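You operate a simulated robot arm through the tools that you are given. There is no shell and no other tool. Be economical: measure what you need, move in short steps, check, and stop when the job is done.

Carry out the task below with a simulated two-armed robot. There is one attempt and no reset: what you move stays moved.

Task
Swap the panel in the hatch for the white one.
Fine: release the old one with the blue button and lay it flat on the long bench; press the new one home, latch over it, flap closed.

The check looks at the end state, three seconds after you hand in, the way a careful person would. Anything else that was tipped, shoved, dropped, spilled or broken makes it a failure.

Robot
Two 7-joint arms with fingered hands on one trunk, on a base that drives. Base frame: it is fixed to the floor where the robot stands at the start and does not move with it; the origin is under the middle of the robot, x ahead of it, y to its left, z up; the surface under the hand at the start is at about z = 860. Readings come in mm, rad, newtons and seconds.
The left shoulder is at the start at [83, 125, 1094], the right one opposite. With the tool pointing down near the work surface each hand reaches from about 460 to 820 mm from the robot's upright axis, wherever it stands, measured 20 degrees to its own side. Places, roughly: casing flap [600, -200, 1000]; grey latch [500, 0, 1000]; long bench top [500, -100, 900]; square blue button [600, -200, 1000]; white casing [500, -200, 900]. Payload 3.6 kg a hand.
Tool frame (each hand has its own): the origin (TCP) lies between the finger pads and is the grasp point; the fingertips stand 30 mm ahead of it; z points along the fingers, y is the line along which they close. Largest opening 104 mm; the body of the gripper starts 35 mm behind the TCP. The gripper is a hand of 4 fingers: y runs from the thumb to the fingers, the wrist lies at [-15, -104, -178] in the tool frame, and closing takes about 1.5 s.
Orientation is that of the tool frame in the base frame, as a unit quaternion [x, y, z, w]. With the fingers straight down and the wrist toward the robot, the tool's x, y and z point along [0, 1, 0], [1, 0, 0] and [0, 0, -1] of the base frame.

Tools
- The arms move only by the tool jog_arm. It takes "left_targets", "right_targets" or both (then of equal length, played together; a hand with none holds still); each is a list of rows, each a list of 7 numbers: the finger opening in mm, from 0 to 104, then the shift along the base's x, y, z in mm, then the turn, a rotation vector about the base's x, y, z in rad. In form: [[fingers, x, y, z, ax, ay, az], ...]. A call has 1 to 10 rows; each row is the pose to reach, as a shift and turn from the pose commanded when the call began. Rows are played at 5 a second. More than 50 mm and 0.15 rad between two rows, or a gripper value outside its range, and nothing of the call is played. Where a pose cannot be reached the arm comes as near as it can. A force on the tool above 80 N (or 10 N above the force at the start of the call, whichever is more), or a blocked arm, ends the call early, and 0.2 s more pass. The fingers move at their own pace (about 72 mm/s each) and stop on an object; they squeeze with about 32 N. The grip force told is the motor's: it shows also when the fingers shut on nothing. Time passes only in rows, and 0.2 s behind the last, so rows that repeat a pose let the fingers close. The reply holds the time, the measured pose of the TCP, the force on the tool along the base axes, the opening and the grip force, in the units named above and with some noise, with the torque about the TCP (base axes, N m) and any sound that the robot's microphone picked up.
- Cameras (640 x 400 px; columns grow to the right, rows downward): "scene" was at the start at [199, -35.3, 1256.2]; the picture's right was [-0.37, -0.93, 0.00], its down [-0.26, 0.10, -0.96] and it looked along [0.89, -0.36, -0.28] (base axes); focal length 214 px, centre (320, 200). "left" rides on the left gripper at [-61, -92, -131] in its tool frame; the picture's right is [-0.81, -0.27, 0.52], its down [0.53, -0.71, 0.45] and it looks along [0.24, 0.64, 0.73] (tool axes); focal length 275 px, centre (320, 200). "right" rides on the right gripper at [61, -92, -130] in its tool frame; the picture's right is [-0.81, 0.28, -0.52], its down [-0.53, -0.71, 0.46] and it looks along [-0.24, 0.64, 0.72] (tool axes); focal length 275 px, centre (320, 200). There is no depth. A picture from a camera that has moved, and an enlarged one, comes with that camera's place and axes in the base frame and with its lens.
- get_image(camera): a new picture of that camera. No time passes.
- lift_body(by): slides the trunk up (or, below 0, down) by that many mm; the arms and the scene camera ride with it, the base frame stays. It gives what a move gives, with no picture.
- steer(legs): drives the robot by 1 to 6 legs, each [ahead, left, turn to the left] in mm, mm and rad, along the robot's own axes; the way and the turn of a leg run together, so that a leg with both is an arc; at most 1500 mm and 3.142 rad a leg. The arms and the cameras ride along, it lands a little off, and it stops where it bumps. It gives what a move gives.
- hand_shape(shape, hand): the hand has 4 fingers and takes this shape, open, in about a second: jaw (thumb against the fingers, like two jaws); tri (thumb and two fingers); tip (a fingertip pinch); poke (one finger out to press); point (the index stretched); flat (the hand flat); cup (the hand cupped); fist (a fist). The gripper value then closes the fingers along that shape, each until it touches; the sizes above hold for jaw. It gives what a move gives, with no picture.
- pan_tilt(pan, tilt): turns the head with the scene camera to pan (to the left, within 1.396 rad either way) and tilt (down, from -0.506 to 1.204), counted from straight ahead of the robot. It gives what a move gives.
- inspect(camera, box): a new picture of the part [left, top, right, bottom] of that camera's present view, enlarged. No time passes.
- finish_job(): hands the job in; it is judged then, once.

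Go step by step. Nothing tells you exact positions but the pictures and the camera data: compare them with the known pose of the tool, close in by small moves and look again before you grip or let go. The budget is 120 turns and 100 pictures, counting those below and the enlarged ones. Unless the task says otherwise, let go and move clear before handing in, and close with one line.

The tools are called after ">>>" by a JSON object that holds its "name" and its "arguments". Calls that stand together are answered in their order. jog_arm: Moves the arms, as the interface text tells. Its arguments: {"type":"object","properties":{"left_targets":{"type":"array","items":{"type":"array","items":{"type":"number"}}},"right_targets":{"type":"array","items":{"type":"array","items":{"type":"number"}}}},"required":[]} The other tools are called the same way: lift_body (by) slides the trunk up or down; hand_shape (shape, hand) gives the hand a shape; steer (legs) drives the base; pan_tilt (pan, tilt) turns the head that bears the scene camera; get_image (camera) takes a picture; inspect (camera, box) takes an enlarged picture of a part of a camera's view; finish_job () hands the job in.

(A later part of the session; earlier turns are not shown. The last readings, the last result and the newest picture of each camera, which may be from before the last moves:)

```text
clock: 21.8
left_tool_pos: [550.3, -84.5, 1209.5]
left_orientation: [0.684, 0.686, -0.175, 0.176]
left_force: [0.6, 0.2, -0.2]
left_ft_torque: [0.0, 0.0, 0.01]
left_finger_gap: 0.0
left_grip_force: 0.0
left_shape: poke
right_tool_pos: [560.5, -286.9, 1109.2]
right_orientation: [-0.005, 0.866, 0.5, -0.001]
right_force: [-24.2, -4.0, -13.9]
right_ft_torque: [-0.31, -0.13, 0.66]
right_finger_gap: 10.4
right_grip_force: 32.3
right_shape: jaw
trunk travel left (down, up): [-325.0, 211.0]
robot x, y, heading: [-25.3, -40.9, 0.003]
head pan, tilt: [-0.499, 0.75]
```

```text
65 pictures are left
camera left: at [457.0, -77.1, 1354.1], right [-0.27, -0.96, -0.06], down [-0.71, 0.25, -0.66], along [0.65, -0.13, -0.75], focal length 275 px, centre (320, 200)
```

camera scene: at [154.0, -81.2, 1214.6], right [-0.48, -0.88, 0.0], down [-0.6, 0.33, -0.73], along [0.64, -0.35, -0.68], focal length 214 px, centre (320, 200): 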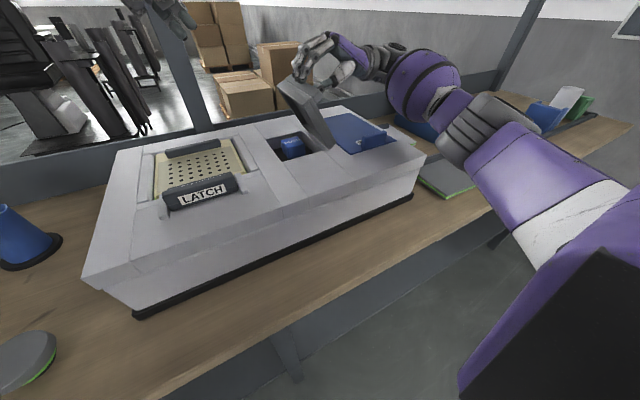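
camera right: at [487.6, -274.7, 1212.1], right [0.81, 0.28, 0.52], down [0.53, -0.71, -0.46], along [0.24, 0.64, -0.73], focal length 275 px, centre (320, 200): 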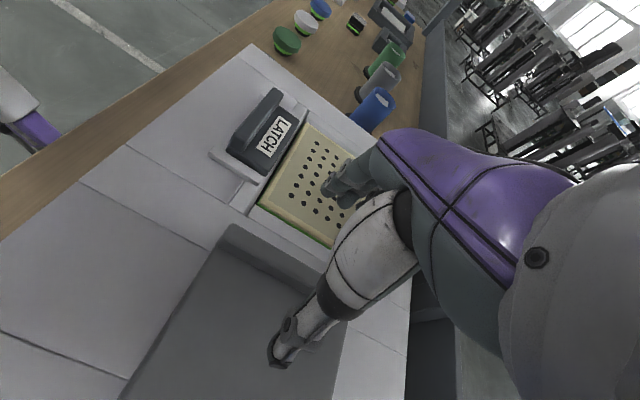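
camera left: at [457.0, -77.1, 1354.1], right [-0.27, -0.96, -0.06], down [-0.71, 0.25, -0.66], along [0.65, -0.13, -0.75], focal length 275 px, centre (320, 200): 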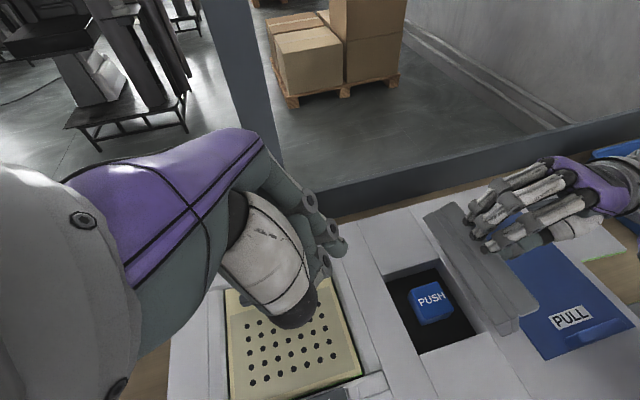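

Button triangulates to (563,-232,~986). Checking the poke finger posture by opening the hand value.

>>> {"name": "jog_arm", "arguments": {"left_targets": [[104, 0, 0, 0, 0, 0, 0], [104, 0, -15, 0, 0, 0, 0], [104, 0, -30, -20, 0, 0, 0], [104, 0, -45, -40, 0, 0, 0]]}}

>>> {"name": "get_image", "arguments": {"camera": "left"}}

>>> {"name": "inspect", "arguments": {"camera": "scene", "box": [100, 0, 420, 200]}}

```text
clock: 22.8
left_tool_pos: [549.8, -131.5, 1170.1]
left_orientation: [0.685, 0.685, -0.174, 0.176]
left_force: [0.1, -0.9, 0.3]
left_ft_torque: [0.0, 0.02, 0.04]
left_finger_gap: 0.0
left_grip_force: 0.1
left_shape: poke
right_tool_pos: [560.7, -285.9, 1108.9]
right_orientation: [-0.004, 0.866, 0.5, 0.0]
right_force: [-23.8, -3.6, -14.1]
right_ft_torque: [-0.37, -0.15, 0.64]
right_finger_gap: 10.3
right_grip_force: 32.2
right_shape: jaw
trunk travel left (down, up): [-325.0, 211.0]
robot x, y, heading: [-27.2, -38.6, -0.001]
head pan, tilt: [-0.499, 0.75]
```

```text
64 pictures are left
camera left: at [455.3, -122.5, 1314.9], right [-0.27, -0.96, -0.07], down [-0.71, 0.25, -0.66], along [0.65, -0.13, -0.75], focal length 275 px, centre (320, 200)
```

left: 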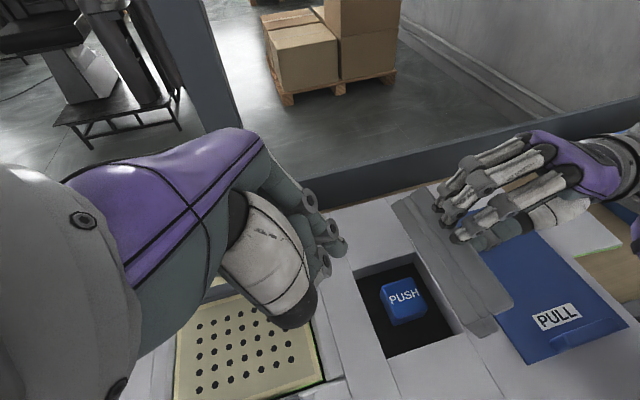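

```text
2.00 times, centred on (260, 100) of scene
camera zoom: at [154.1, -80.9, 1214.6], right [-0.48, -0.88, 0.0], down [-0.6, 0.33, -0.73], along [0.64, -0.35, -0.68], focal length 429 px, centre (440, 400)
```

zoom: 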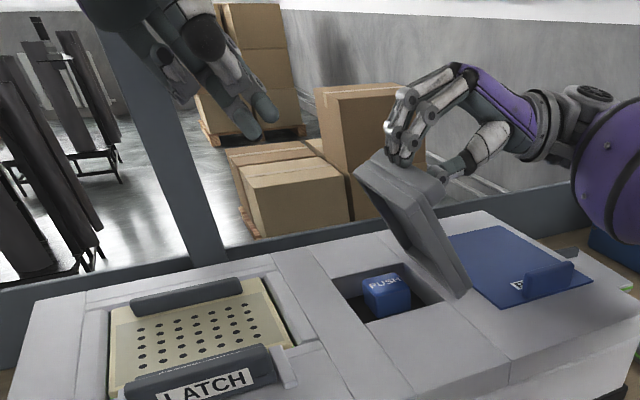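

The poke tip is roughly at the nominal fingertip point. Moving to about 25 mm short of the button with a bit more tilt.

>>> {"name": "jog_arm", "arguments": {"left_targets": [[104, 4, -10, -35, -0.1, 0, 0], [104, 8, -25, -70, -0.2, 0, 0], [104, 11, -45, -105, -0.2, 0, 0], [104, 13, -65, -140, -0.2, 0, 0]]}}

>>> {"name": "get_image", "arguments": {"camera": "left"}}

>>> {"name": "inspect", "arguments": {"camera": "scene", "box": [200, 60, 400, 180]}}

```text
clock: 24.0
left_tool_pos: [548.8, -188.5, 1059.4]
left_orientation: [0.668, 0.657, -0.227, 0.266]
left_force: [0.9, 0.2, -1.4]
left_ft_torque: [0.03, -0.01, 0.02]
left_finger_gap: 0.0
left_grip_force: 0.0
left_shape: poke
right_tool_pos: [549.7, -278.9, 1110.5]
right_orientation: [-0.003, 0.87, 0.494, 0.001]
right_force: [0.4, -1.8, -12.2]
right_ft_torque: [-0.19, -0.05, 0.02]
right_finger_gap: 8.8
right_grip_force: 31.9
right_shape: jaw
trunk travel left (down, up): [-325.0, 211.0]
robot x, y, heading: [-28.4, -38.2, 0.008]
head pan, tilt: [-0.499, 0.75]
stopped in row 4 (left hand): the arm was blocked; the commanded pose is now the measured one
```

```text
62 pictures are left
camera left: at [447.2, -149.2, 1193.7], right [-0.28, -0.95, 0.12], down [-0.67, 0.1, -0.73], along [0.69, -0.29, -0.67], focal length 275 px, centre (320, 200)
```

left: 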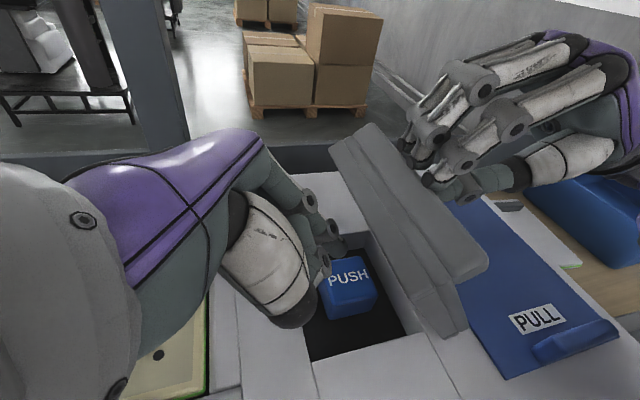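

```text
3.20 times, centred on (300, 120) of scene
camera zoom: at [138.8, -75.3, 1216.2], right [-0.47, -0.88, 0.0], down [-0.59, 0.32, -0.74], along [0.65, -0.35, -0.67], focal length 686 px, centre (384, 456)
```

zoom: 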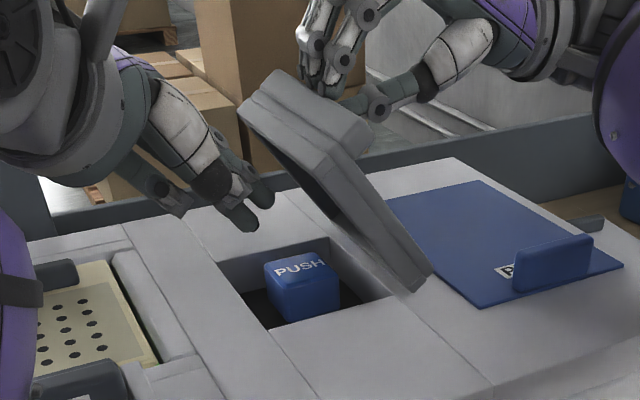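

The left arm got blocked without tool force, so an elbow or forearm is likely touching something. Looking around before continuing.

>>> {"name": "pan_tilt", "arguments": {"pan": 0.1, "tilt": 0.8}}

>>> {"name": "get_image", "arguments": {"camera": "scene"}}

```text
clock: 25.0
left_tool_pos: [549.0, -188.4, 1059.3]
left_orientation: [0.668, 0.658, -0.228, 0.263]
left_force: [0.8, -1.3, 0.2]
left_ft_torque: [0.0, -0.01, -0.04]
left_finger_gap: 0.2
left_grip_force: 0.0
left_shape: poke
right_tool_pos: [546.8, -278.5, 1119.2]
right_orientation: [-0.005, 0.868, 0.497, 0.007]
right_force: [0.0, 0.5, 0.4]
right_ft_torque: [0.03, 0.01, -0.02]
right_finger_gap: 8.7
right_grip_force: 31.8
right_shape: jaw
trunk travel left (down, up): [-325.0, 211.0]
robot x, y, heading: [-28.6, -38.9, 0.0]
head pan, tilt: [0.099, 0.799]
```

```text
60 pictures are left
camera scene: at [145.7, -27.2, 1213.3], right [0.1, -0.99, 0.0], down [-0.7, -0.08, -0.71], along [0.7, 0.07, -0.71], focal length 214 px, centre (320, 200)
```

scene: 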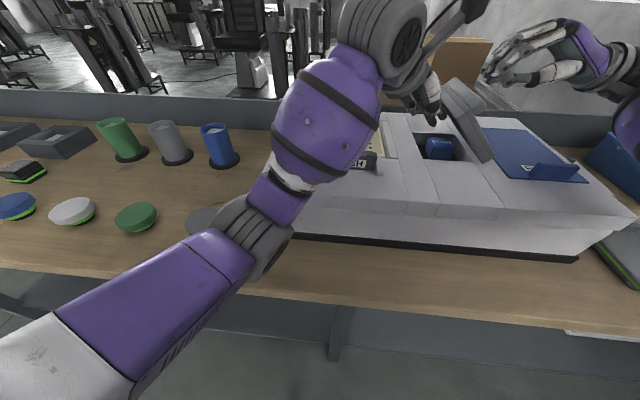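

The right hand slipped off the lip, but the lid stays half open. The left elbow seems close to the casing front. I'll retract the left hand up and left, and see whether the lid stays.

>>> {"name": "jog_arm", "arguments": {"left_targets": [[104, -5, 20, 20, 0.05, 0, 0], [104, -10, 40, 40, 0.1, 0, 0], [104, -15, 60, 65, 0.2, 0, 0]]}}

>>> {"name": "get_image", "arguments": {"camera": "scene"}}

```text
clock: 25.8
left_tool_pos: [548.4, -134.1, 1113.2]
left_orientation: [0.689, 0.68, -0.165, 0.189]
left_force: [-0.7, -0.1, 0.5]
left_ft_torque: [0.02, 0.0, -0.02]
left_finger_gap: 0.1
left_grip_force: 0.1
left_shape: poke
right_tool_pos: [564.3, -283.3, 1105.4]
right_orientation: [0.001, 0.868, 0.497, -0.001]
right_force: [-0.3, -0.9, 0.7]
right_ft_torque: [0.02, 0.03, 0.01]
right_finger_gap: 8.7
right_grip_force: 31.7
right_shape: jaw
trunk travel left (down, up): [-325.0, 211.0]
robot x, y, heading: [-29.7, -39.2, 0.002]
head pan, tilt: [0.099, 0.799]
```

```text
59 pictures are left
camera scene: at [163.3, -31.5, 1210.5], right [0.1, -0.99, 0.0], down [-0.71, -0.07, -0.7], along [0.69, 0.07, -0.72], focal length 214 px, centre (320, 200)
```

scene: 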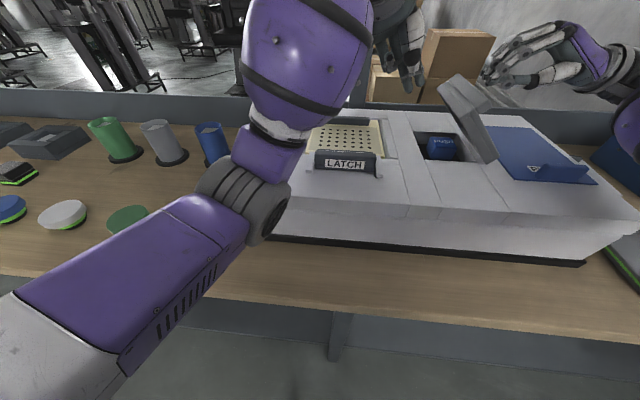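

The lid holds by itself at roughly 60° (friction hinge). I'll retreat the right hand along its fingers and raise the trunk to lift the elbows clear.

>>> {"name": "jog_arm", "arguments": {"right_targets": [[0, 0, -25, 15, 0, 0, 0], [0, 0, -50, 30, 0, 0, 0], [0, 0, -85, 50, -0.1, 0, 0], [0, 0, -120, 70, -0.2, 0, 0]]}}

>>> {"name": "lift_body", "arguments": {"by": 120}}

>>> {"name": "get_image", "arguments": {"camera": "scene"}}

```text
clock: 26.8
left_tool_pos: [547.7, -132.7, 1111.9]
left_orientation: [0.688, 0.681, -0.165, 0.188]
left_force: [-1.1, -0.2, 0.7]
left_ft_torque: [0.02, 0.03, -0.02]
left_finger_gap: 0.2
left_grip_force: 0.1
left_shape: poke
right_tool_pos: [519.7, -361.9, 1133.8]
right_orientation: [0.001, 0.91, 0.415, -0.002]
right_force: [-0.1, -0.5, 0.0]
right_ft_torque: [0.0, -0.02, -0.05]
right_finger_gap: 8.6
right_grip_force: 32.4
right_shape: jaw
right hand out of reach, approached as far as the arm can: row 2, 3, 4
trunk travel left (down, up): [-325.0, 211.0]
robot x, y, heading: [-32.7, -37.9, 0.005]
head pan, tilt: [0.099, 0.799]
```

```text
clock: 28.3
left_tool_pos: [548.9, -131.2, 1231.9]
left_orientation: [0.688, 0.681, -0.167, 0.189]
left_force: [0.4, 0.4, -0.5]
left_ft_torque: [0.01, 0.02, 0.01]
left_finger_gap: 0.1
left_grip_force: 0.0
left_shape: poke
right_tool_pos: [509.1, -359.9, 1280.1]
right_orientation: [-0.008, 0.913, 0.407, 0.019]
right_force: [0.7, -0.4, -0.6]
right_ft_torque: [-0.01, 0.01, 0.02]
right_finger_gap: 8.7
right_grip_force: 32.1
right_shape: jaw
trunk travel left (down, up): [-445.0, 91.0]
robot x, y, heading: [-27.2, -39.0, 0.002]
head pan, tilt: [0.099, 0.799]
```

```text
58 pictures are left
camera scene: at [129.2, -31.1, 1335.1], right [0.1, -0.99, 0.0], down [-0.71, -0.07, -0.7], along [0.69, 0.07, -0.72], focal length 214 px, centre (320, 200)
```

scene: 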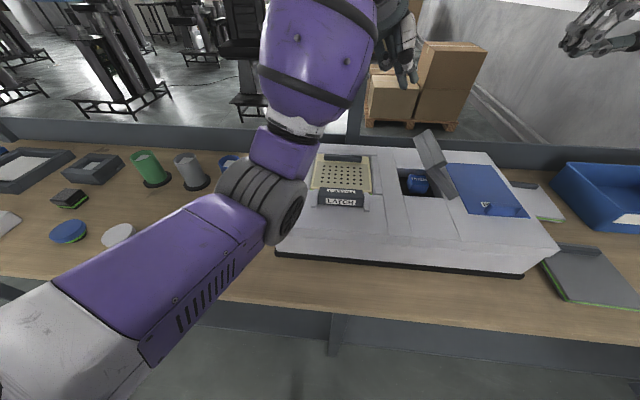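

Elbows higher now. Bringing the left poke finger back toward the pre-contact pose.

>>> {"name": "jog_arm", "arguments": {"left_targets": [[104, 4, -5, -40, 0, 0, 0], [104, 8, -10, -80, -0.05, 0, 0], [104, 12, -25, -115, -0.1, 0, 0], [104, 14, -45, -150, -0.1, 0, 0], [104, 14, -68, -190, -0.1, 0, 0]]}}

>>> {"name": "get_image", "arguments": {"camera": "left"}}

>>> {"name": "inspect", "arguments": {"camera": "scene", "box": [300, 100, 520, 240]}}

```text
clock: 29.5
left_tool_pos: [579.1, -171.0, 1072.1]
left_orientation: [0.665, 0.681, -0.179, 0.248]
left_force: [0.2, 34.3, 24.0]
left_ft_torque: [0.0, 0.11, -0.17]
left_finger_gap: 0.0
left_grip_force: 0.1
left_shape: poke
right_tool_pos: [509.8, -354.5, 1281.0]
right_orientation: [-0.01, 0.913, 0.406, 0.019]
right_force: [0.0, -1.0, -0.4]
right_ft_torque: [0.03, -0.03, 0.03]
right_finger_gap: 8.8
right_grip_force: 31.6
right_shape: jaw
trunk travel left (down, up): [-445.0, 91.0]
robot x, y, heading: [-28.4, -41.1, 0.01]
head pan, tilt: [0.099, 0.799]
stopped in row 5 (left hand): the force on the tool passed its limit at 92 N (the readings are from after the stop); the commanded pose is now the measured one
```

```text
57 pictures are left
camera left: at [472.2, -151.1, 1206.1], right [-0.23, -0.97, 0.02], down [-0.66, 0.14, -0.74], along [0.72, -0.18, -0.67], focal length 275 px, centre (320, 200)
```

left: 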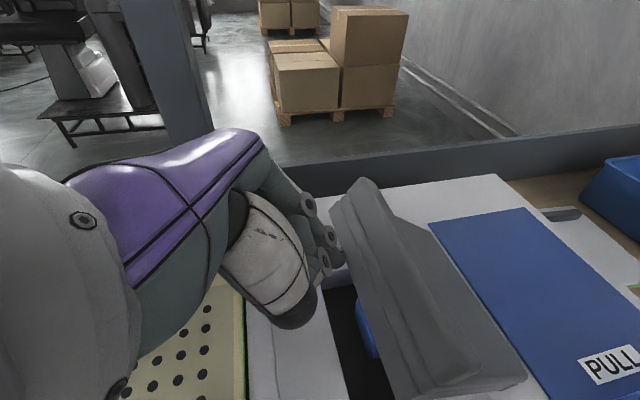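

```text
2.86 times, centred on (410, 170) of scene
camera zoom: at [127.2, -26.2, 1335.6], right [0.11, -0.99, 0.0], down [-0.71, -0.08, -0.7], along [0.69, 0.07, -0.72], focal length 613 px, centre (63, 286)
```

zoom: 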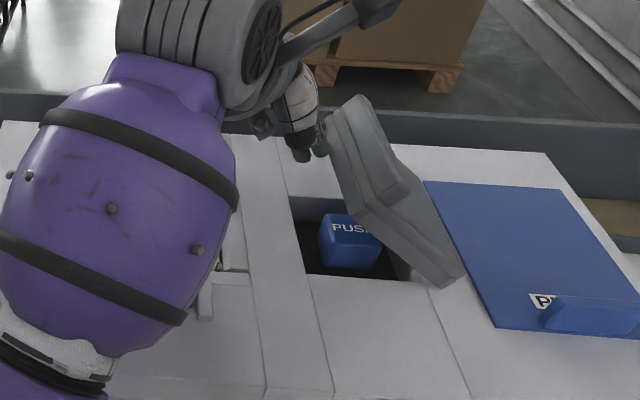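

The finger pressed against the lid's edge because the lid leans over the button. I'll back off, tilt the hand more, and slip the finger under the lid to push it further open.

>>> {"name": "jog_arm", "arguments": {"left_targets": [[104, 0, 20, 0, 0, 0, 0], [104, -5, 22, -10, -0.1, 0, 0], [104, -10, 20, -18, -0.2, 0, 0], [104, -14, 14, -24, -0.3, 0, 0]]}}

>>> {"name": "inspect", "arguments": {"camera": "scene", "box": [300, 100, 520, 240]}}

>>> {"name": "get_image", "arguments": {"camera": "left"}}

```text
clock: 30.5
left_tool_pos: [563.9, -153.3, 1045.5]
left_orientation: [0.62, 0.647, -0.281, 0.345]
left_force: [10.0, 43.4, 22.9]
left_ft_torque: [-0.48, -0.27, 0.66]
left_finger_gap: 0.3
left_grip_force: 0.0
left_shape: poke
right_tool_pos: [510.6, -348.5, 1281.0]
right_orientation: [-0.011, 0.914, 0.404, 0.018]
right_force: [-0.6, 0.5, 0.2]
right_ft_torque: [-0.02, 0.01, -0.01]
right_finger_gap: 8.6
right_grip_force: 31.6
right_shape: jaw
trunk travel left (down, up): [-445.0, 91.0]
robot x, y, heading: [-29.2, -36.6, 0.004]
head pan, tilt: [0.099, 0.799]
```

```text
2.86 times, centred on (410, 170) of scene
camera zoom: at [128.1, -21.7, 1335.6], right [0.11, -0.99, 0.01], down [-0.71, -0.08, -0.7], along [0.69, 0.07, -0.72], focal length 613 px, centre (63, 286)
```

zoom: 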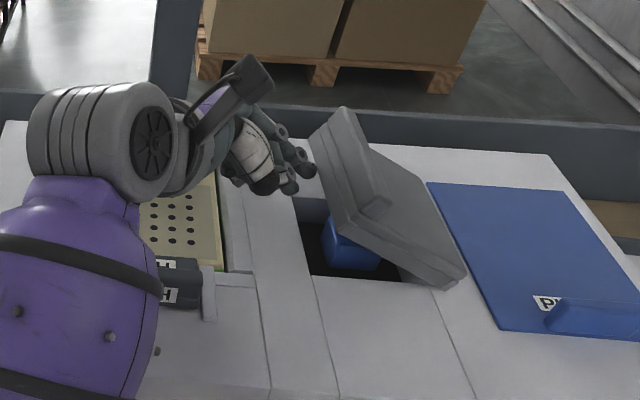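

```text
54 pictures are left
camera left: at [457.9, -94.3, 1168.6], right [-0.23, -0.92, 0.31], down [-0.66, -0.09, -0.74], along [0.71, -0.38, -0.59], focal length 275 px, centre (320, 200)
```

left: 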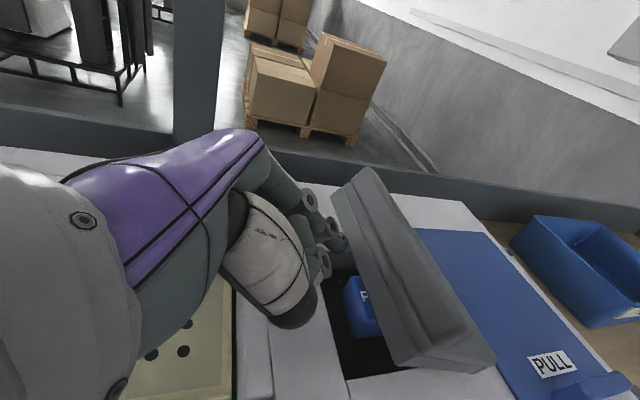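

The lid has sunk to about 30° and the finger presses its side face. I'll back off left, go lower, and slide the finger under the lid.

>>> {"name": "jog_arm", "arguments": {"left_targets": [[104, 0, 15, 0, 0, 0, 0], [104, 0, 15, -20, 0, 0, 0], [104, 0, -10, -22, 0, 0, 0], [104, 0, -36, -22, 0, 0, 0]]}}

>>> {"name": "inspect", "arguments": {"camera": "scene", "box": [300, 100, 520, 240]}}

```text
clock: 31.3
left_tool_pos: [575.5, -146.4, 1018.4]
left_orientation: [0.611, 0.662, -0.264, 0.344]
left_force: [2.8, 37.3, 6.6]
left_ft_torque: [0.09, 0.0, 0.1]
left_finger_gap: 0.2
left_grip_force: 0.1
left_shape: poke
right_tool_pos: [512.4, -353.7, 1278.5]
right_orientation: [-0.011, 0.913, 0.407, 0.018]
right_force: [0.3, -0.7, -0.6]
right_ft_torque: [0.04, -0.02, -0.02]
right_finger_gap: 8.9
right_grip_force: 32.1
right_shape: jaw
trunk travel left (down, up): [-445.0, 91.0]
robot x, y, heading: [-32.5, -35.8, 0.015]
head pan, tilt: [0.099, 0.799]
stopped in row 4 (left hand): the force on the tool passed its limit at 88 N (the readings are from after the stop); the commanded pose is now the measured one
```

```text
2.86 times, centred on (410, 170) of scene
camera zoom: at [128.1, -27.8, 1335.2], right [0.11, -0.99, 0.0], down [-0.71, -0.08, -0.7], along [0.69, 0.08, -0.72], focal length 613 px, centre (63, 286)
```

zoom: 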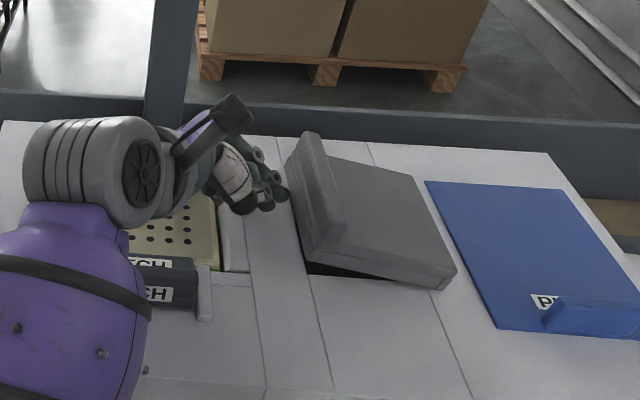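

The lid got pushed nearly closed, so I'll redo it properly. I'll retract the left hand, shift the base right so the right hand has ample reach, then regrip the lip and hold the lid open further.

>>> {"name": "jog_arm", "arguments": {"left_targets": [[104, -5, 25, 25, 0.1, 0, 0], [104, -10, 40, 60, 0.2, 0, 0], [104, -20, 50, 100, 0.3, 0, 0], [104, -30, 60, 140, 0.4, 0, 0], [104, -40, 70, 180, 0.4, 0, 0]]}}

>>> {"name": "steer", "arguments": {"legs": [[20, -120, 0]]}}

>>> {"name": "get_image", "arguments": {"camera": "scene"}}

```text
clock: 32.5
left_tool_pos: [527.4, -83.2, 1198.9]
left_orientation: [0.671, 0.697, -0.134, 0.213]
left_force: [-0.3, -0.5, -1.1]
left_ft_torque: [0.04, -0.01, 0.0]
left_finger_gap: 0.0
left_grip_force: 0.0
left_shape: poke
right_tool_pos: [511.8, -355.1, 1279.6]
right_orientation: [-0.011, 0.913, 0.408, 0.017]
right_force: [-0.7, 0.0, 0.1]
right_ft_torque: [0.02, -0.01, -0.01]
right_finger_gap: 8.7
right_grip_force: 31.9
right_shape: jaw
trunk travel left (down, up): [-445.0, 91.0]
robot x, y, heading: [-28.5, -33.6, 0.011]
head pan, tilt: [0.099, 0.799]
```

```text
clock: 34.2
left_tool_pos: [549.9, -202.6, 1199.1]
left_orientation: [0.671, 0.698, -0.135, 0.213]
left_force: [-0.1, -0.3, 0.5]
left_ft_torque: [0.01, 0.02, -0.02]
left_finger_gap: 0.0
left_grip_force: 0.1
left_shape: poke
right_tool_pos: [533.7, -473.8, 1279.1]
right_orientation: [-0.011, 0.913, 0.408, 0.018]
right_force: [0.0, -0.4, -0.3]
right_ft_torque: [0.04, 0.0, 0.02]
right_finger_gap: 8.8
right_grip_force: 32.1
right_shape: jaw
trunk travel left (down, up): [-445.0, 91.0]
robot x, y, heading: [-7.5, -156.9, 0.012]
head pan, tilt: [0.099, 0.799]
```

```text
52 pictures are left
camera scene: at [150.5, -147.8, 1335.3], right [0.11, -0.99, 0.0], down [-0.71, -0.08, -0.7], along [0.69, 0.08, -0.72], focal length 214 px, centre (320, 200)
```

scene: 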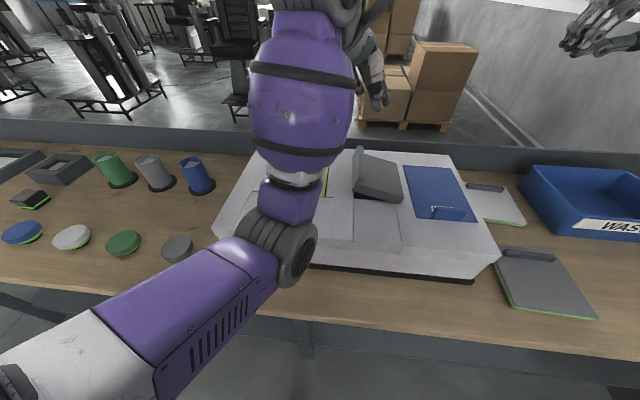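

Moving the left hand off to the left and turning the head toward the flap to measure its angle.

>>> {"name": "jog_arm", "arguments": {"left_targets": [[104, 0, 45, 0, 0, 0, 0], [104, 0, 90, 0, 0, 0, 0], [104, 0, 130, 10, 0, 0, 0]], "right_targets": [[104, 0, 20, -10, -0.14, 0, 0], [104, 0, 45, -20, -0.28, 0, 0], [104, 0, 70, -30, -0.42, 0, 0]]}}

>>> {"name": "pan_tilt", "arguments": {"pan": -0.2, "tilt": 0.75}}

>>> {"name": "get_image", "arguments": {"camera": "scene"}}

>>> {"name": "inspect", "arguments": {"camera": "scene", "box": [200, 100, 440, 260]}}

```text
clock: 35.0
left_tool_pos: [550.6, -72.2, 1208.3]
left_orientation: [0.671, 0.697, -0.135, 0.214]
left_force: [0.4, 0.8, 0.1]
left_ft_torque: [-0.04, 0.01, 0.02]
left_finger_gap: 0.0
left_grip_force: 0.0
left_shape: poke
right_tool_pos: [533.1, -401.1, 1250.2]
right_orientation: [-0.015, 0.978, 0.208, 0.015]
right_force: [1.6, 0.7, -0.9]
right_ft_torque: [-0.01, 0.01, -0.02]
right_finger_gap: 103.8
right_grip_force: 0.0
right_shape: jaw
trunk travel left (down, up): [-445.0, 91.0]
robot x, y, heading: [-10.2, -157.3, 0.016]
head pan, tilt: [0.099, 0.799]
```

```text
clock: 35.8
left_tool_pos: [551.9, -73.8, 1209.3]
left_orientation: [0.671, 0.698, -0.135, 0.212]
left_force: [-1.0, -0.2, 0.6]
left_ft_torque: [-0.01, 0.02, 0.0]
left_finger_gap: 0.0
left_grip_force: 0.0
left_shape: poke
right_tool_pos: [531.9, -405.3, 1247.4]
right_orientation: [-0.015, 0.978, 0.209, 0.015]
right_force: [-0.8, -0.3, 0.2]
right_ft_torque: [0.01, 0.02, -0.03]
right_finger_gap: 103.8
right_grip_force: 0.1
right_shape: jaw
trunk travel left (down, up): [-445.0, 91.0]
robot x, y, heading: [-5.0, -159.5, 0.014]
head pan, tilt: [-0.201, 0.75]
```

```text
51 pictures are left
camera scene: at [151.8, -172.0, 1339.3], right [-0.19, -0.98, 0.0], down [-0.67, 0.13, -0.73], along [0.72, -0.14, -0.68], focal length 214 px, centre (320, 200)
```

scene: 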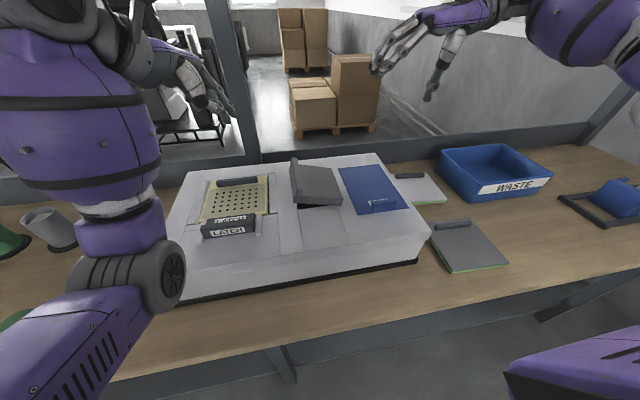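

```text
2.50 times, centred on (320, 180) of scene
camera zoom: at [151.8, -172.0, 1339.3], right [-0.19, -0.98, 0.0], down [-0.67, 0.13, -0.73], along [0.72, -0.14, -0.68], focal length 536 px, centre (320, 250)
```

zoom: 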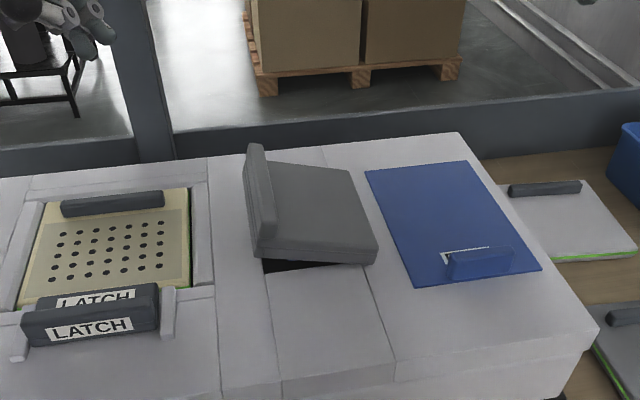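

The lid is at ~15°. The white panel with a dark handle and green edge lies on the bench to the right of the casing. Bringing the right hand to a pre-grip above the lip.

>>> {"name": "jog_arm", "arguments": {"right_targets": [[104, 4, 45, -10, -0.05, 0, 0], [104, 8, 90, -20, -0.1, 0, 0], [104, 12, 130, -45, -0.16, 0, 0], [104, 18, 165, -80, -0.16, 0, 0], [104, 18, 189, -120, -0.16, 0, 0]]}}

>>> {"name": "inspect", "arguments": {"camera": "scene", "box": [200, 60, 440, 220]}}

```text
clock: 37.0
left_tool_pos: [552.3, -74.1, 1207.5]
left_orientation: [0.671, 0.698, -0.135, 0.213]
left_force: [0.6, -0.2, -0.5]
left_ft_torque: [0.01, -0.02, -0.03]
left_finger_gap: 0.0
left_grip_force: 0.0
left_shape: poke
right_tool_pos: [551.3, -215.8, 1129.1]
right_orientation: [-0.015, 0.991, 0.13, 0.015]
right_force: [0.6, 0.2, -0.1]
right_ft_torque: [0.01, -0.03, -0.01]
right_finger_gap: 103.9
right_grip_force: 0.0
right_shape: jaw
trunk travel left (down, up): [-445.0, 91.0]
robot x, y, heading: [-7.2, -157.8, 0.013]
head pan, tilt: [-0.201, 0.75]
```

```text
2.50 times, centred on (320, 140) of scene
camera zoom: at [152.1, -172.1, 1339.2], right [-0.19, -0.98, 0.0], down [-0.67, 0.13, -0.73], along [0.72, -0.14, -0.68], focal length 536 px, centre (320, 350)
```

zoom: 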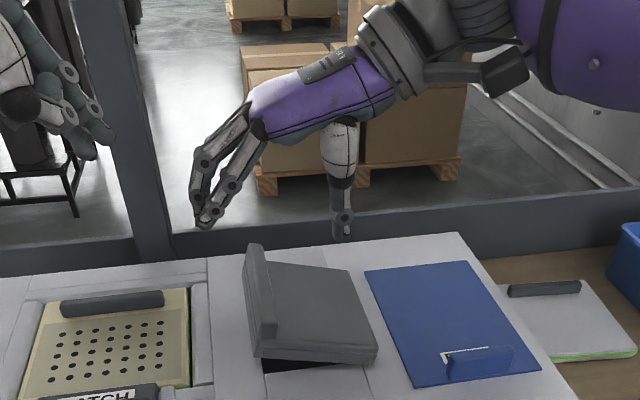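

Descending to the lip and closing.

>>> {"name": "jog_arm", "arguments": {"right_targets": [[104, -1, 5, -25, 0, 0, 0], [104, -1, 10, -48, 0, 0, 0], [80, -1, 13, -62, 0, 0, 0], [40, -1, 13, -62, 0, 0, 0], [0, -1, 13, -62, 0, 0, 0], [0, -1, 13, -62, 0, 0, 0], [0, -1, 13, -62, 0, 0, 0], [0, -1, 13, -62, 0, 0, 0], [0, -1, 13, -62, 0, 0, 0]]}}

>>> {"name": "inspect", "arguments": {"camera": "scene", "box": [200, 60, 440, 220]}}

```text
clock: 39.0
left_tool_pos: [551.4, -73.0, 1208.3]
left_orientation: [0.671, 0.698, -0.135, 0.213]
left_force: [-0.2, 0.4, -0.5]
left_ft_torque: [-0.02, -0.01, 0.02]
left_finger_gap: 0.0
left_grip_force: 0.0
left_shape: poke
right_tool_pos: [550.4, -203.8, 1068.5]
right_orientation: [-0.015, 0.991, 0.13, 0.013]
right_force: [-0.6, 1.1, -1.3]
right_ft_torque: [0.05, -0.04, 0.11]
right_finger_gap: 11.4
right_grip_force: 31.7
right_shape: jaw
trunk travel left (down, up): [-445.0, 91.0]
robot x, y, heading: [-7.4, -157.9, 0.008]
head pan, tilt: [-0.201, 0.75]
```

```text
2.50 times, centred on (320, 140) of scene
camera zoom: at [151.8, -172.1, 1339.3], right [-0.19, -0.98, 0.0], down [-0.67, 0.13, -0.73], along [0.72, -0.14, -0.68], focal length 536 px, centre (320, 350)
```

zoom: 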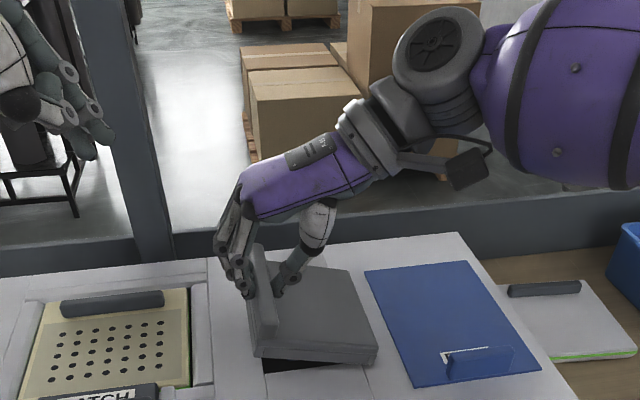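

Gripped again (11 mm). Swinging the lid up to about 1.26 rad.

>>> {"name": "jog_arm", "arguments": {"right_targets": [[0, 0, -8, 7.7, 0.1, 0, 0], [0, 0, -16.8, 14.6, 0.2, 0, 0], [0, 0, -26.2, 20.6, 0.3, 0, 0], [0, 0, -36.2, 25.5, 0.4, 0, 0], [0, 0, -46.6, 29.5, 0.5, 0, 0], [0, 0, -57.4, 32.5, 0.6, 0, 0], [0, 0, -68.3, 34.3, 0.7, 0, 0], [0, 0, -79.5, 35, 0.8, 0, 0], [0, 0, -90.6, 34.7, 0.9, 0, 0], [0, 0, -101.7, 33.1, 1.0, 0, 0]]}}

>>> {"name": "inspect", "arguments": {"camera": "scene", "box": [200, 60, 440, 220]}}

```text
clock: 41.2
left_tool_pos: [551.0, -73.3, 1209.1]
left_orientation: [0.67, 0.698, -0.135, 0.214]
left_force: [0.4, 0.5, -0.3]
left_ft_torque: [-0.02, 0.01, 0.0]
left_finger_gap: 0.2
left_grip_force: 0.0
left_shape: poke
right_tool_pos: [561.5, -458.2, 1266.0]
right_orientation: [0.015, 0.809, 0.586, 0.029]
right_force: [-0.3, 1.2, 0.3]
right_ft_torque: [0.0, 0.0, 0.0]
right_finger_gap: 9.4
right_grip_force: 32.3
right_shape: jaw
right hand out of reach, approached as far as the arm can: row 4, 5, 6, 7, 8, 9, 10
trunk travel left (down, up): [-445.0, 91.0]
robot x, y, heading: [-6.6, -160.3, 0.014]
head pan, tilt: [-0.201, 0.75]
```

```text
2.50 times, centred on (320, 140) of scene
camera zoom: at [151.2, -170.7, 1339.4], right [-0.19, -0.98, 0.0], down [-0.67, 0.13, -0.73], along [0.72, -0.14, -0.68], focal length 536 px, centre (320, 350)
```

zoom: 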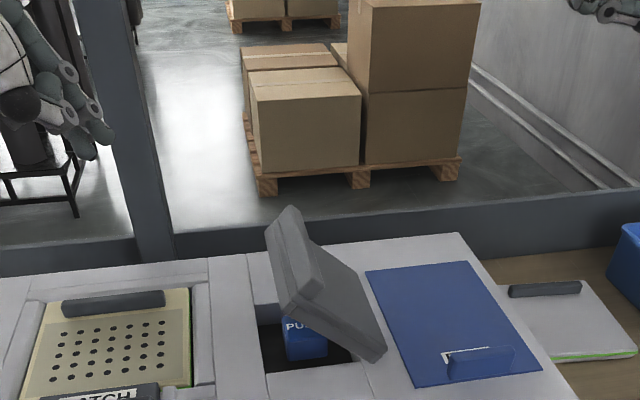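

The right arm ran out of reach partway, but the lid holds by itself at ~43°. With the base now further right, the left finger can come in low from the left and push it up.

>>> {"name": "jog_arm", "arguments": {"left_targets": [[104, 3, -10, -35, -0.1, 0, 0], [104, 6, -25, -75, -0.2, 0, 0], [104, 8, -40, -110, -0.3, 0, 0], [104, 8, -55, -145, -0.4, 0, 0], [104, 8, -60, -170, -0.4, 0, 0]]}}

>>> {"name": "inspect", "arguments": {"camera": "scene", "box": [200, 80, 400, 200]}}

>>> {"name": "get_image", "arguments": {"camera": "left"}}

```text
clock: 42.4
left_tool_pos: [558.4, -133.1, 1038.2]
left_orientation: [0.615, 0.656, -0.271, 0.343]
left_force: [0.3, -1.1, 0.2]
left_ft_torque: [0.04, 0.03, 0.02]
left_finger_gap: 0.3
left_grip_force: 0.0
left_shape: poke
right_tool_pos: [563.1, -460.2, 1265.3]
right_orientation: [0.016, 0.81, 0.586, 0.029]
right_force: [0.4, 0.1, -0.6]
right_ft_torque: [0.02, 0.02, -0.01]
right_finger_gap: 9.0
right_grip_force: 32.4
right_shape: jaw
trunk travel left (down, up): [-445.0, 91.0]
robot x, y, heading: [-7.2, -153.9, 0.014]
head pan, tilt: [-0.201, 0.75]
```

```text
3.20 times, centred on (300, 140) of scene
camera zoom: at [151.7, -172.1, 1339.3], right [-0.19, -0.98, 0.0], down [-0.67, 0.13, -0.73], along [0.72, -0.14, -0.68], focal length 686 px, centre (384, 392)
```

zoom: 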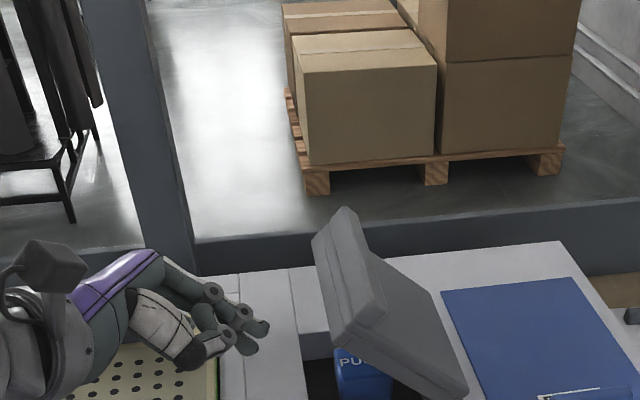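

```text
45 pictures are left
camera left: at [450.0, -78.8, 1161.5], right [-0.21, -0.93, 0.3], down [-0.66, -0.09, -0.75], along [0.72, -0.35, -0.6], focal length 275 px, centre (320, 200)
```

left: 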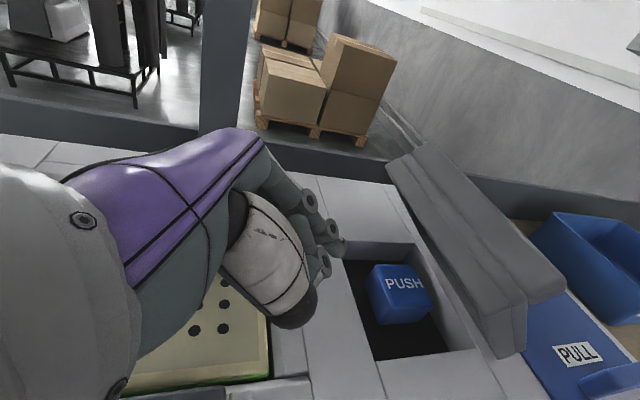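

The left view now shows the button clear to the left of the lid, so I can press it directly from this angle. Approaching to just above the button.

>>> {"name": "jog_arm", "arguments": {"left_targets": [[104, 0, -25, 3, 0, 0, 0], [104, 0, -50, -5, 0, 0, 0], [104, 0, -64, -18, 0, 0, 0]]}}

>>> {"name": "inspect", "arguments": {"camera": "scene", "box": [220, 120, 380, 220]}}

>>> {"name": "inspect", "arguments": {"camera": "left", "box": [220, 140, 480, 360]}}

```text
clock: 43.2
left_tool_pos: [557.2, -196.8, 1022.2]
left_orientation: [0.615, 0.656, -0.271, 0.343]
left_force: [0.2, 0.6, 1.6]
left_ft_torque: [-0.01, 0.0, 0.01]
left_finger_gap: 0.0
left_grip_force: 0.0
left_shape: poke
right_tool_pos: [563.5, -459.7, 1263.6]
right_orientation: [0.015, 0.81, 0.586, 0.028]
right_force: [-0.1, -0.3, 0.7]
right_ft_torque: [-0.02, 0.02, -0.02]
right_finger_gap: 9.4
right_grip_force: 31.9
right_shape: jaw
trunk travel left (down, up): [-445.0, 91.0]
robot x, y, heading: [-8.3, -157.7, 0.012]
head pan, tilt: [-0.201, 0.75]
```

```text
4.00 times, centred on (300, 170) of scene
camera zoom: at [151.4, -172.1, 1339.4], right [-0.19, -0.98, 0.0], down [-0.67, 0.13, -0.73], along [0.72, -0.14, -0.68], focal length 858 px, centre (400, 320)
```

zoom: 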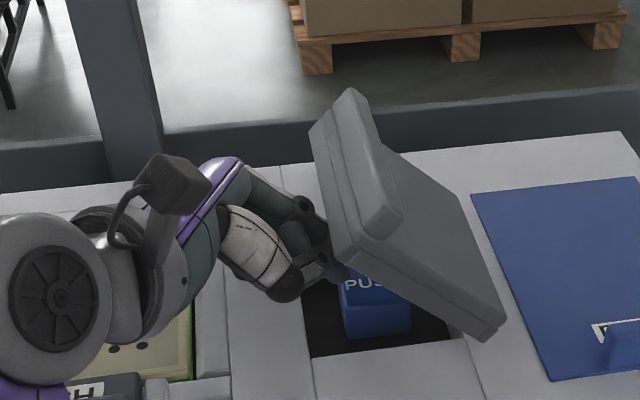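

```text
1.82 times, centred on (350, 250) of left
camera zoom: at [450.4, -143.1, 1143.9], right [-0.21, -0.93, 0.3], down [-0.66, -0.09, -0.75], along [0.72, -0.35, -0.6], focal length 500 px, centre (266, 109)
```

zoom: 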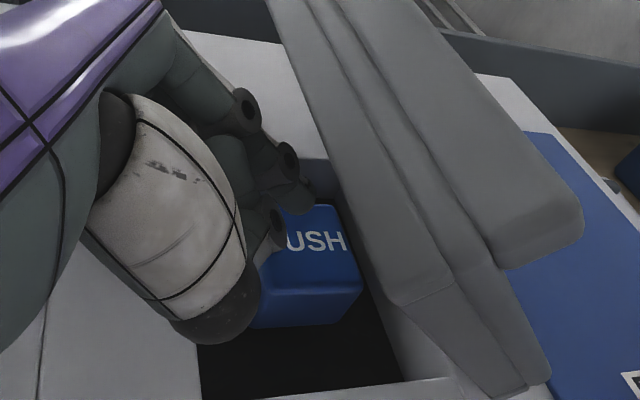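

The fingertips hover over the button's far-left part. Shifting slightly nearer (-x), right, and pressing straight down.

>>> {"name": "jog_arm", "arguments": {"left_targets": [[104, -6, -10, -4, 0, 0, 0], [104, -6, -12, -10, 0, 0, 0], [104, -6, -12, -16, 0, 0, 0], [104, -6, -12, -22, 0, 0, 0], [104, -6, -12, -28, 0, 0, 0]]}}

>>> {"name": "inspect", "arguments": {"camera": "scene", "box": [200, 110, 360, 250]}}

>>> {"name": "inspect", "arguments": {"camera": "left", "box": [220, 140, 480, 360]}}

```text
clock: 44.4
left_tool_pos: [550.8, -209.7, 1013.7]
left_orientation: [0.617, 0.647, -0.262, 0.363]
left_force: [3.9, 1.9, 65.5]
left_ft_torque: [-0.91, -0.28, 0.11]
left_finger_gap: 0.0
left_grip_force: 0.0
left_shape: poke
right_tool_pos: [557.1, -460.0, 1267.9]
right_orientation: [0.015, 0.81, 0.586, 0.031]
right_force: [0.4, 0.9, 0.2]
right_ft_torque: [0.03, 0.01, -0.02]
right_finger_gap: 9.3
right_grip_force: 32.4
right_shape: jaw
trunk travel left (down, up): [-445.0, 91.0]
robot x, y, heading: [-9.7, -155.5, 0.014]
head pan, tilt: [-0.201, 0.75]
heard: click
```

```text
2.86 times, centred on (280, 180) of scene
camera zoom: at [146.6, -171.4, 1340.5], right [-0.19, -0.98, 0.0], down [-0.67, 0.13, -0.73], along [0.72, -0.14, -0.68], focal length 613 px, centre (434, 257)
```

zoom: 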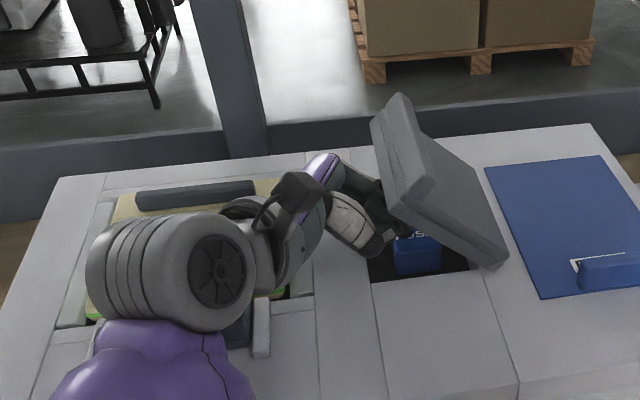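

```text
1.82 times, centred on (350, 250) of left
camera zoom: at [439.0, -153.8, 1130.0], right [-0.22, -0.93, 0.3], down [-0.63, -0.11, -0.77], along [0.75, -0.36, -0.56], focal length 500 px, centre (266, 109)
```

zoom: 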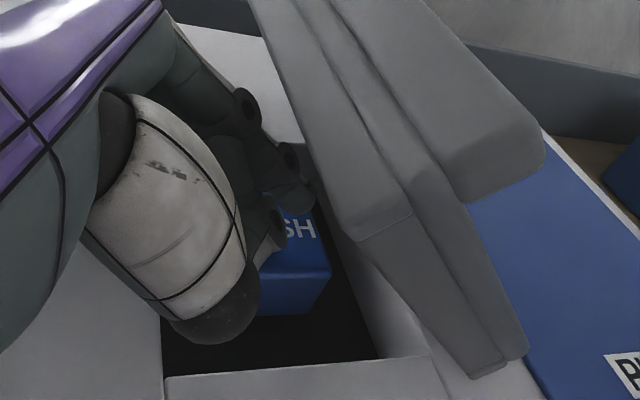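

A click was heard and the panel looks popped. Retracting the left hand up and left, then viewing the hatch.

>>> {"name": "jog_arm", "arguments": {"left_targets": [[104, 6, 10, 20, 0, 0, 0], [104, 6, 40, 35, 0, 0, 0], [104, 6, 65, 60, 0.1, 0, 0], [104, 4, 75, 100, 0.25, 0, 0], [104, -20, 85, 140, 0.4, 0, 0], [104, -50, 120, 170, 0.5, 0, 0], [104, -80, 160, 190, 0.6, 0, 0], [104, -110, 200, 200, 0.7, 0, 0]]}}

>>> {"name": "inspect", "arguments": {"camera": "scene", "box": [150, 100, 450, 290]}}

```text
refused: row 6 steps farther than a row can; nothing moved
```

```text
2.11 times, centred on (300, 195) of scene
camera zoom: at [146.6, -171.4, 1340.5], right [-0.19, -0.98, 0.0], down [-0.67, 0.13, -0.73], along [0.72, -0.14, -0.68], focal length 452 px, centre (362, 210)
```

zoom: 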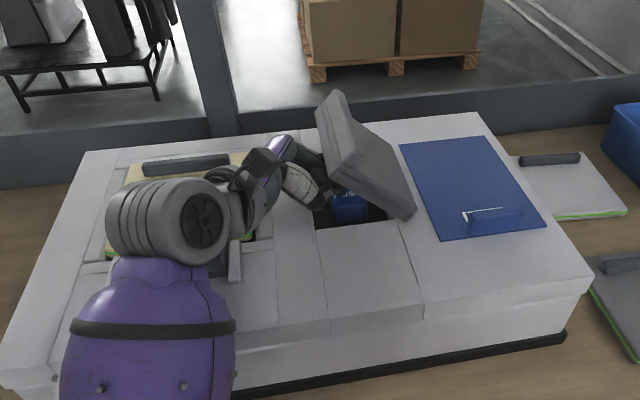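

One row was too long; redoing with shorter steps.

>>> {"name": "jog_arm", "arguments": {"left_targets": [[104, 6, 10, 20, 0, 0, 0], [104, 6, 40, 35, 0, 0, 0], [104, 6, 60, 65, 0.1, 0, 0], [104, 4, 70, 105, 0.25, 0, 0], [104, -15, 80, 140, 0.4, 0, 0], [104, -35, 105, 165, 0.5, 0, 0], [104, -55, 135, 185, 0.6, 0, 0], [104, -75, 170, 200, 0.7, 0, 0], [104, -95, 205, 210, 0.8, 0, 0], [104, -115, 240, 215, 0.9, 0, 0]]}}

>>> {"name": "inspect", "arguments": {"camera": "scene", "box": [150, 100, 450, 290]}}

```text
clock: 46.6
left_tool_pos: [435.0, 28.4, 1207.4]
left_orientation: [0.703, 0.709, 0.041, 0.04]
left_force: [-0.8, 0.3, -0.1]
left_ft_torque: [-0.01, -0.02, -0.02]
left_finger_gap: 0.0
left_grip_force: 0.0
left_shape: poke
right_tool_pos: [561.8, -459.7, 1266.6]
right_orientation: [0.016, 0.81, 0.586, 0.029]
right_force: [-0.3, -0.6, -0.5]
right_ft_torque: [-0.02, 0.02, -0.02]
right_finger_gap: 9.3
right_grip_force: 32.3
right_shape: jaw
trunk travel left (down, up): [-445.0, 91.0]
robot x, y, heading: [-10.2, -156.0, 0.016]
head pan, tilt: [-0.201, 0.75]
```

```text
2.11 times, centred on (300, 195) of scene
camera zoom: at [150.8, -171.5, 1339.4], right [-0.19, -0.98, 0.0], down [-0.67, 0.13, -0.73], along [0.72, -0.14, -0.68], focal length 452 px, centre (362, 210)
```

zoom: 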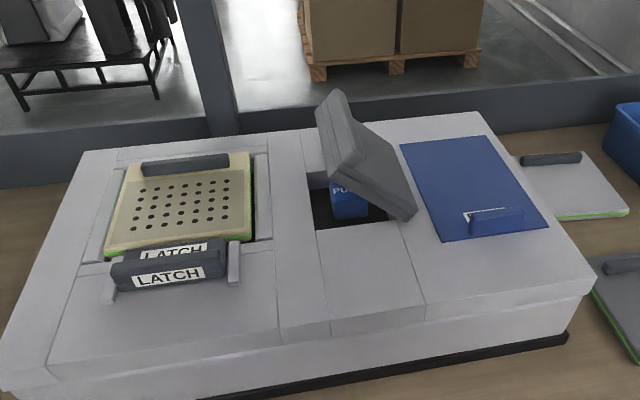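

The panel has popped up. I'll put the left hand back to jaw and go over the panel's handle at about (605,-50).

>>> {"name": "hand_shape", "arguments": {"shape": "jaw", "hand": "left"}}

>>> {"name": "jog_arm", "arguments": {"left_targets": [[104, 35, -15, -20, -0.05, 0, 0], [104, 70, -30, -40, -0.1, 0, 0], [104, 105, -45, -60, -0.1, 0, 0], [104, 140, -60, -80, -0.1, 0, 0], [104, 172, -78, -110, -0.1, 0, 0]]}}

>>> {"name": "inspect", "arguments": {"camera": "scene", "box": [150, 80, 350, 230]}}

>>> {"name": "get_image", "arguments": {"camera": "left"}}

```text
clock: 47.5
left_tool_pos: [436.9, 26.6, 1209.0]
left_orientation: [0.703, 0.709, 0.042, 0.041]
left_force: [-0.2, 0.1, -0.5]
left_ft_torque: [0.02, 0.01, 0.02]
left_finger_gap: 104.0
left_grip_force: 0.0
left_shape: jaw
right_tool_pos: [561.7, -460.2, 1264.0]
right_orientation: [0.017, 0.81, 0.586, 0.029]
right_force: [-0.2, 0.6, 0.2]
right_ft_torque: [-0.02, 0.02, -0.03]
right_finger_gap: 9.3
right_grip_force: 32.0
right_shape: jaw
trunk travel left (down, up): [-445.0, 91.0]
robot x, y, heading: [-5.0, -156.8, 0.012]
head pan, tilt: [-0.201, 0.75]
```

```text
clock: 48.7
left_tool_pos: [611.8, -49.2, 1095.6]
left_orientation: [0.7, 0.71, 0.007, 0.075]
left_force: [0.2, -0.4, 0.1]
left_ft_torque: [0.02, 0.0, 0.01]
left_finger_gap: 103.9
left_grip_force: 0.1
left_shape: jaw
right_tool_pos: [563.7, -460.4, 1265.1]
right_orientation: [0.017, 0.81, 0.586, 0.029]
right_force: [0.1, -1.0, 0.5]
right_ft_torque: [0.04, -0.05, 0.01]
right_finger_gap: 9.5
right_grip_force: 32.4
right_shape: jaw
trunk travel left (down, up): [-445.0, 91.0]
robot x, y, heading: [-5.2, -155.4, 0.018]
head pan, tilt: [-0.201, 0.75]
```

```text
2.67 times, centred on (250, 155) of scene
camera zoom: at [152.4, -172.8, 1339.2], right [-0.19, -0.98, 0.0], down [-0.67, 0.13, -0.73], along [0.72, -0.14, -0.68], focal length 572 px, centre (507, 320)
```

zoom: 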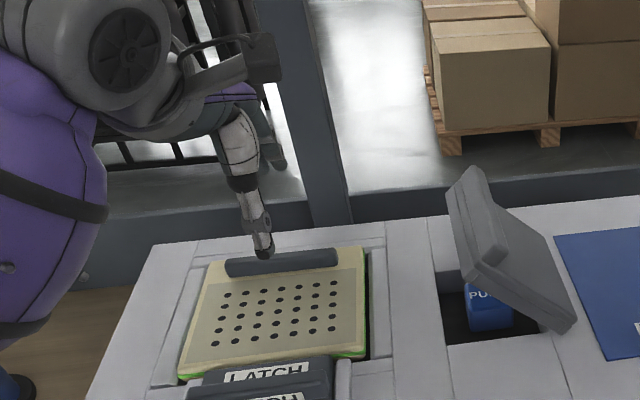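

```text
37 pictures are left
camera left: at [505.5, -99.0, 1222.1], right [-0.21, -0.86, -0.46], down [-0.66, 0.47, -0.58], along [0.72, 0.19, -0.67], focal length 275 px, centre (320, 200)
```

left: 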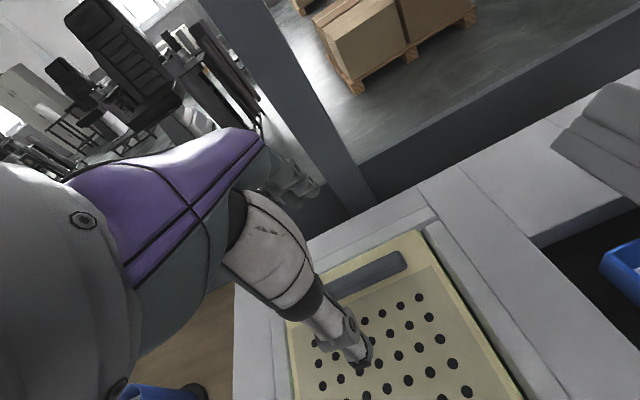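

Handle estimated at (620,-48, top ≈1010). Straightening the hand and lowering to straddle it.

>>> {"name": "jog_arm", "arguments": {"left_targets": [[104, 8, 1, -10, 0.05, 0.06, 0], [104, 8, 1, -25, 0.096, 0.117, 0], [104, 8, 1, -58, 0.096, 0.117, 0]]}}

>>> {"name": "inspect", "arguments": {"camera": "scene", "box": [170, 100, 330, 230]}}

```text
clock: 49.5
left_tool_pos: [618.3, -45.9, 1039.2]
left_orientation: [0.702, 0.713, 0.0, 0.0]
left_force: [-0.3, -0.4, -0.3]
left_ft_torque: [-0.01, -0.04, -0.02]
left_finger_gap: 104.0
left_grip_force: 0.0
left_shape: jaw
right_tool_pos: [563.8, -459.4, 1265.6]
right_orientation: [0.016, 0.809, 0.586, 0.028]
right_force: [-0.4, -0.6, -0.4]
right_ft_torque: [0.04, 0.0, -0.02]
right_finger_gap: 9.4
right_grip_force: 32.1
right_shape: jaw
trunk travel left (down, up): [-445.0, 91.0]
robot x, y, heading: [-4.9, -156.8, 0.013]
head pan, tilt: [-0.201, 0.75]
```

```text
3.08 times, centred on (250, 165) of scene
camera zoom: at [151.9, -171.9, 1339.2], right [-0.19, -0.98, 0.0], down [-0.67, 0.13, -0.73], along [0.72, -0.14, -0.68], focal length 660 px, centre (535, 308)
```

zoom: 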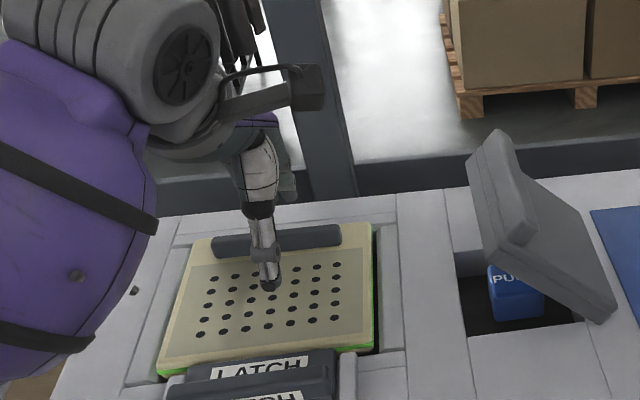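

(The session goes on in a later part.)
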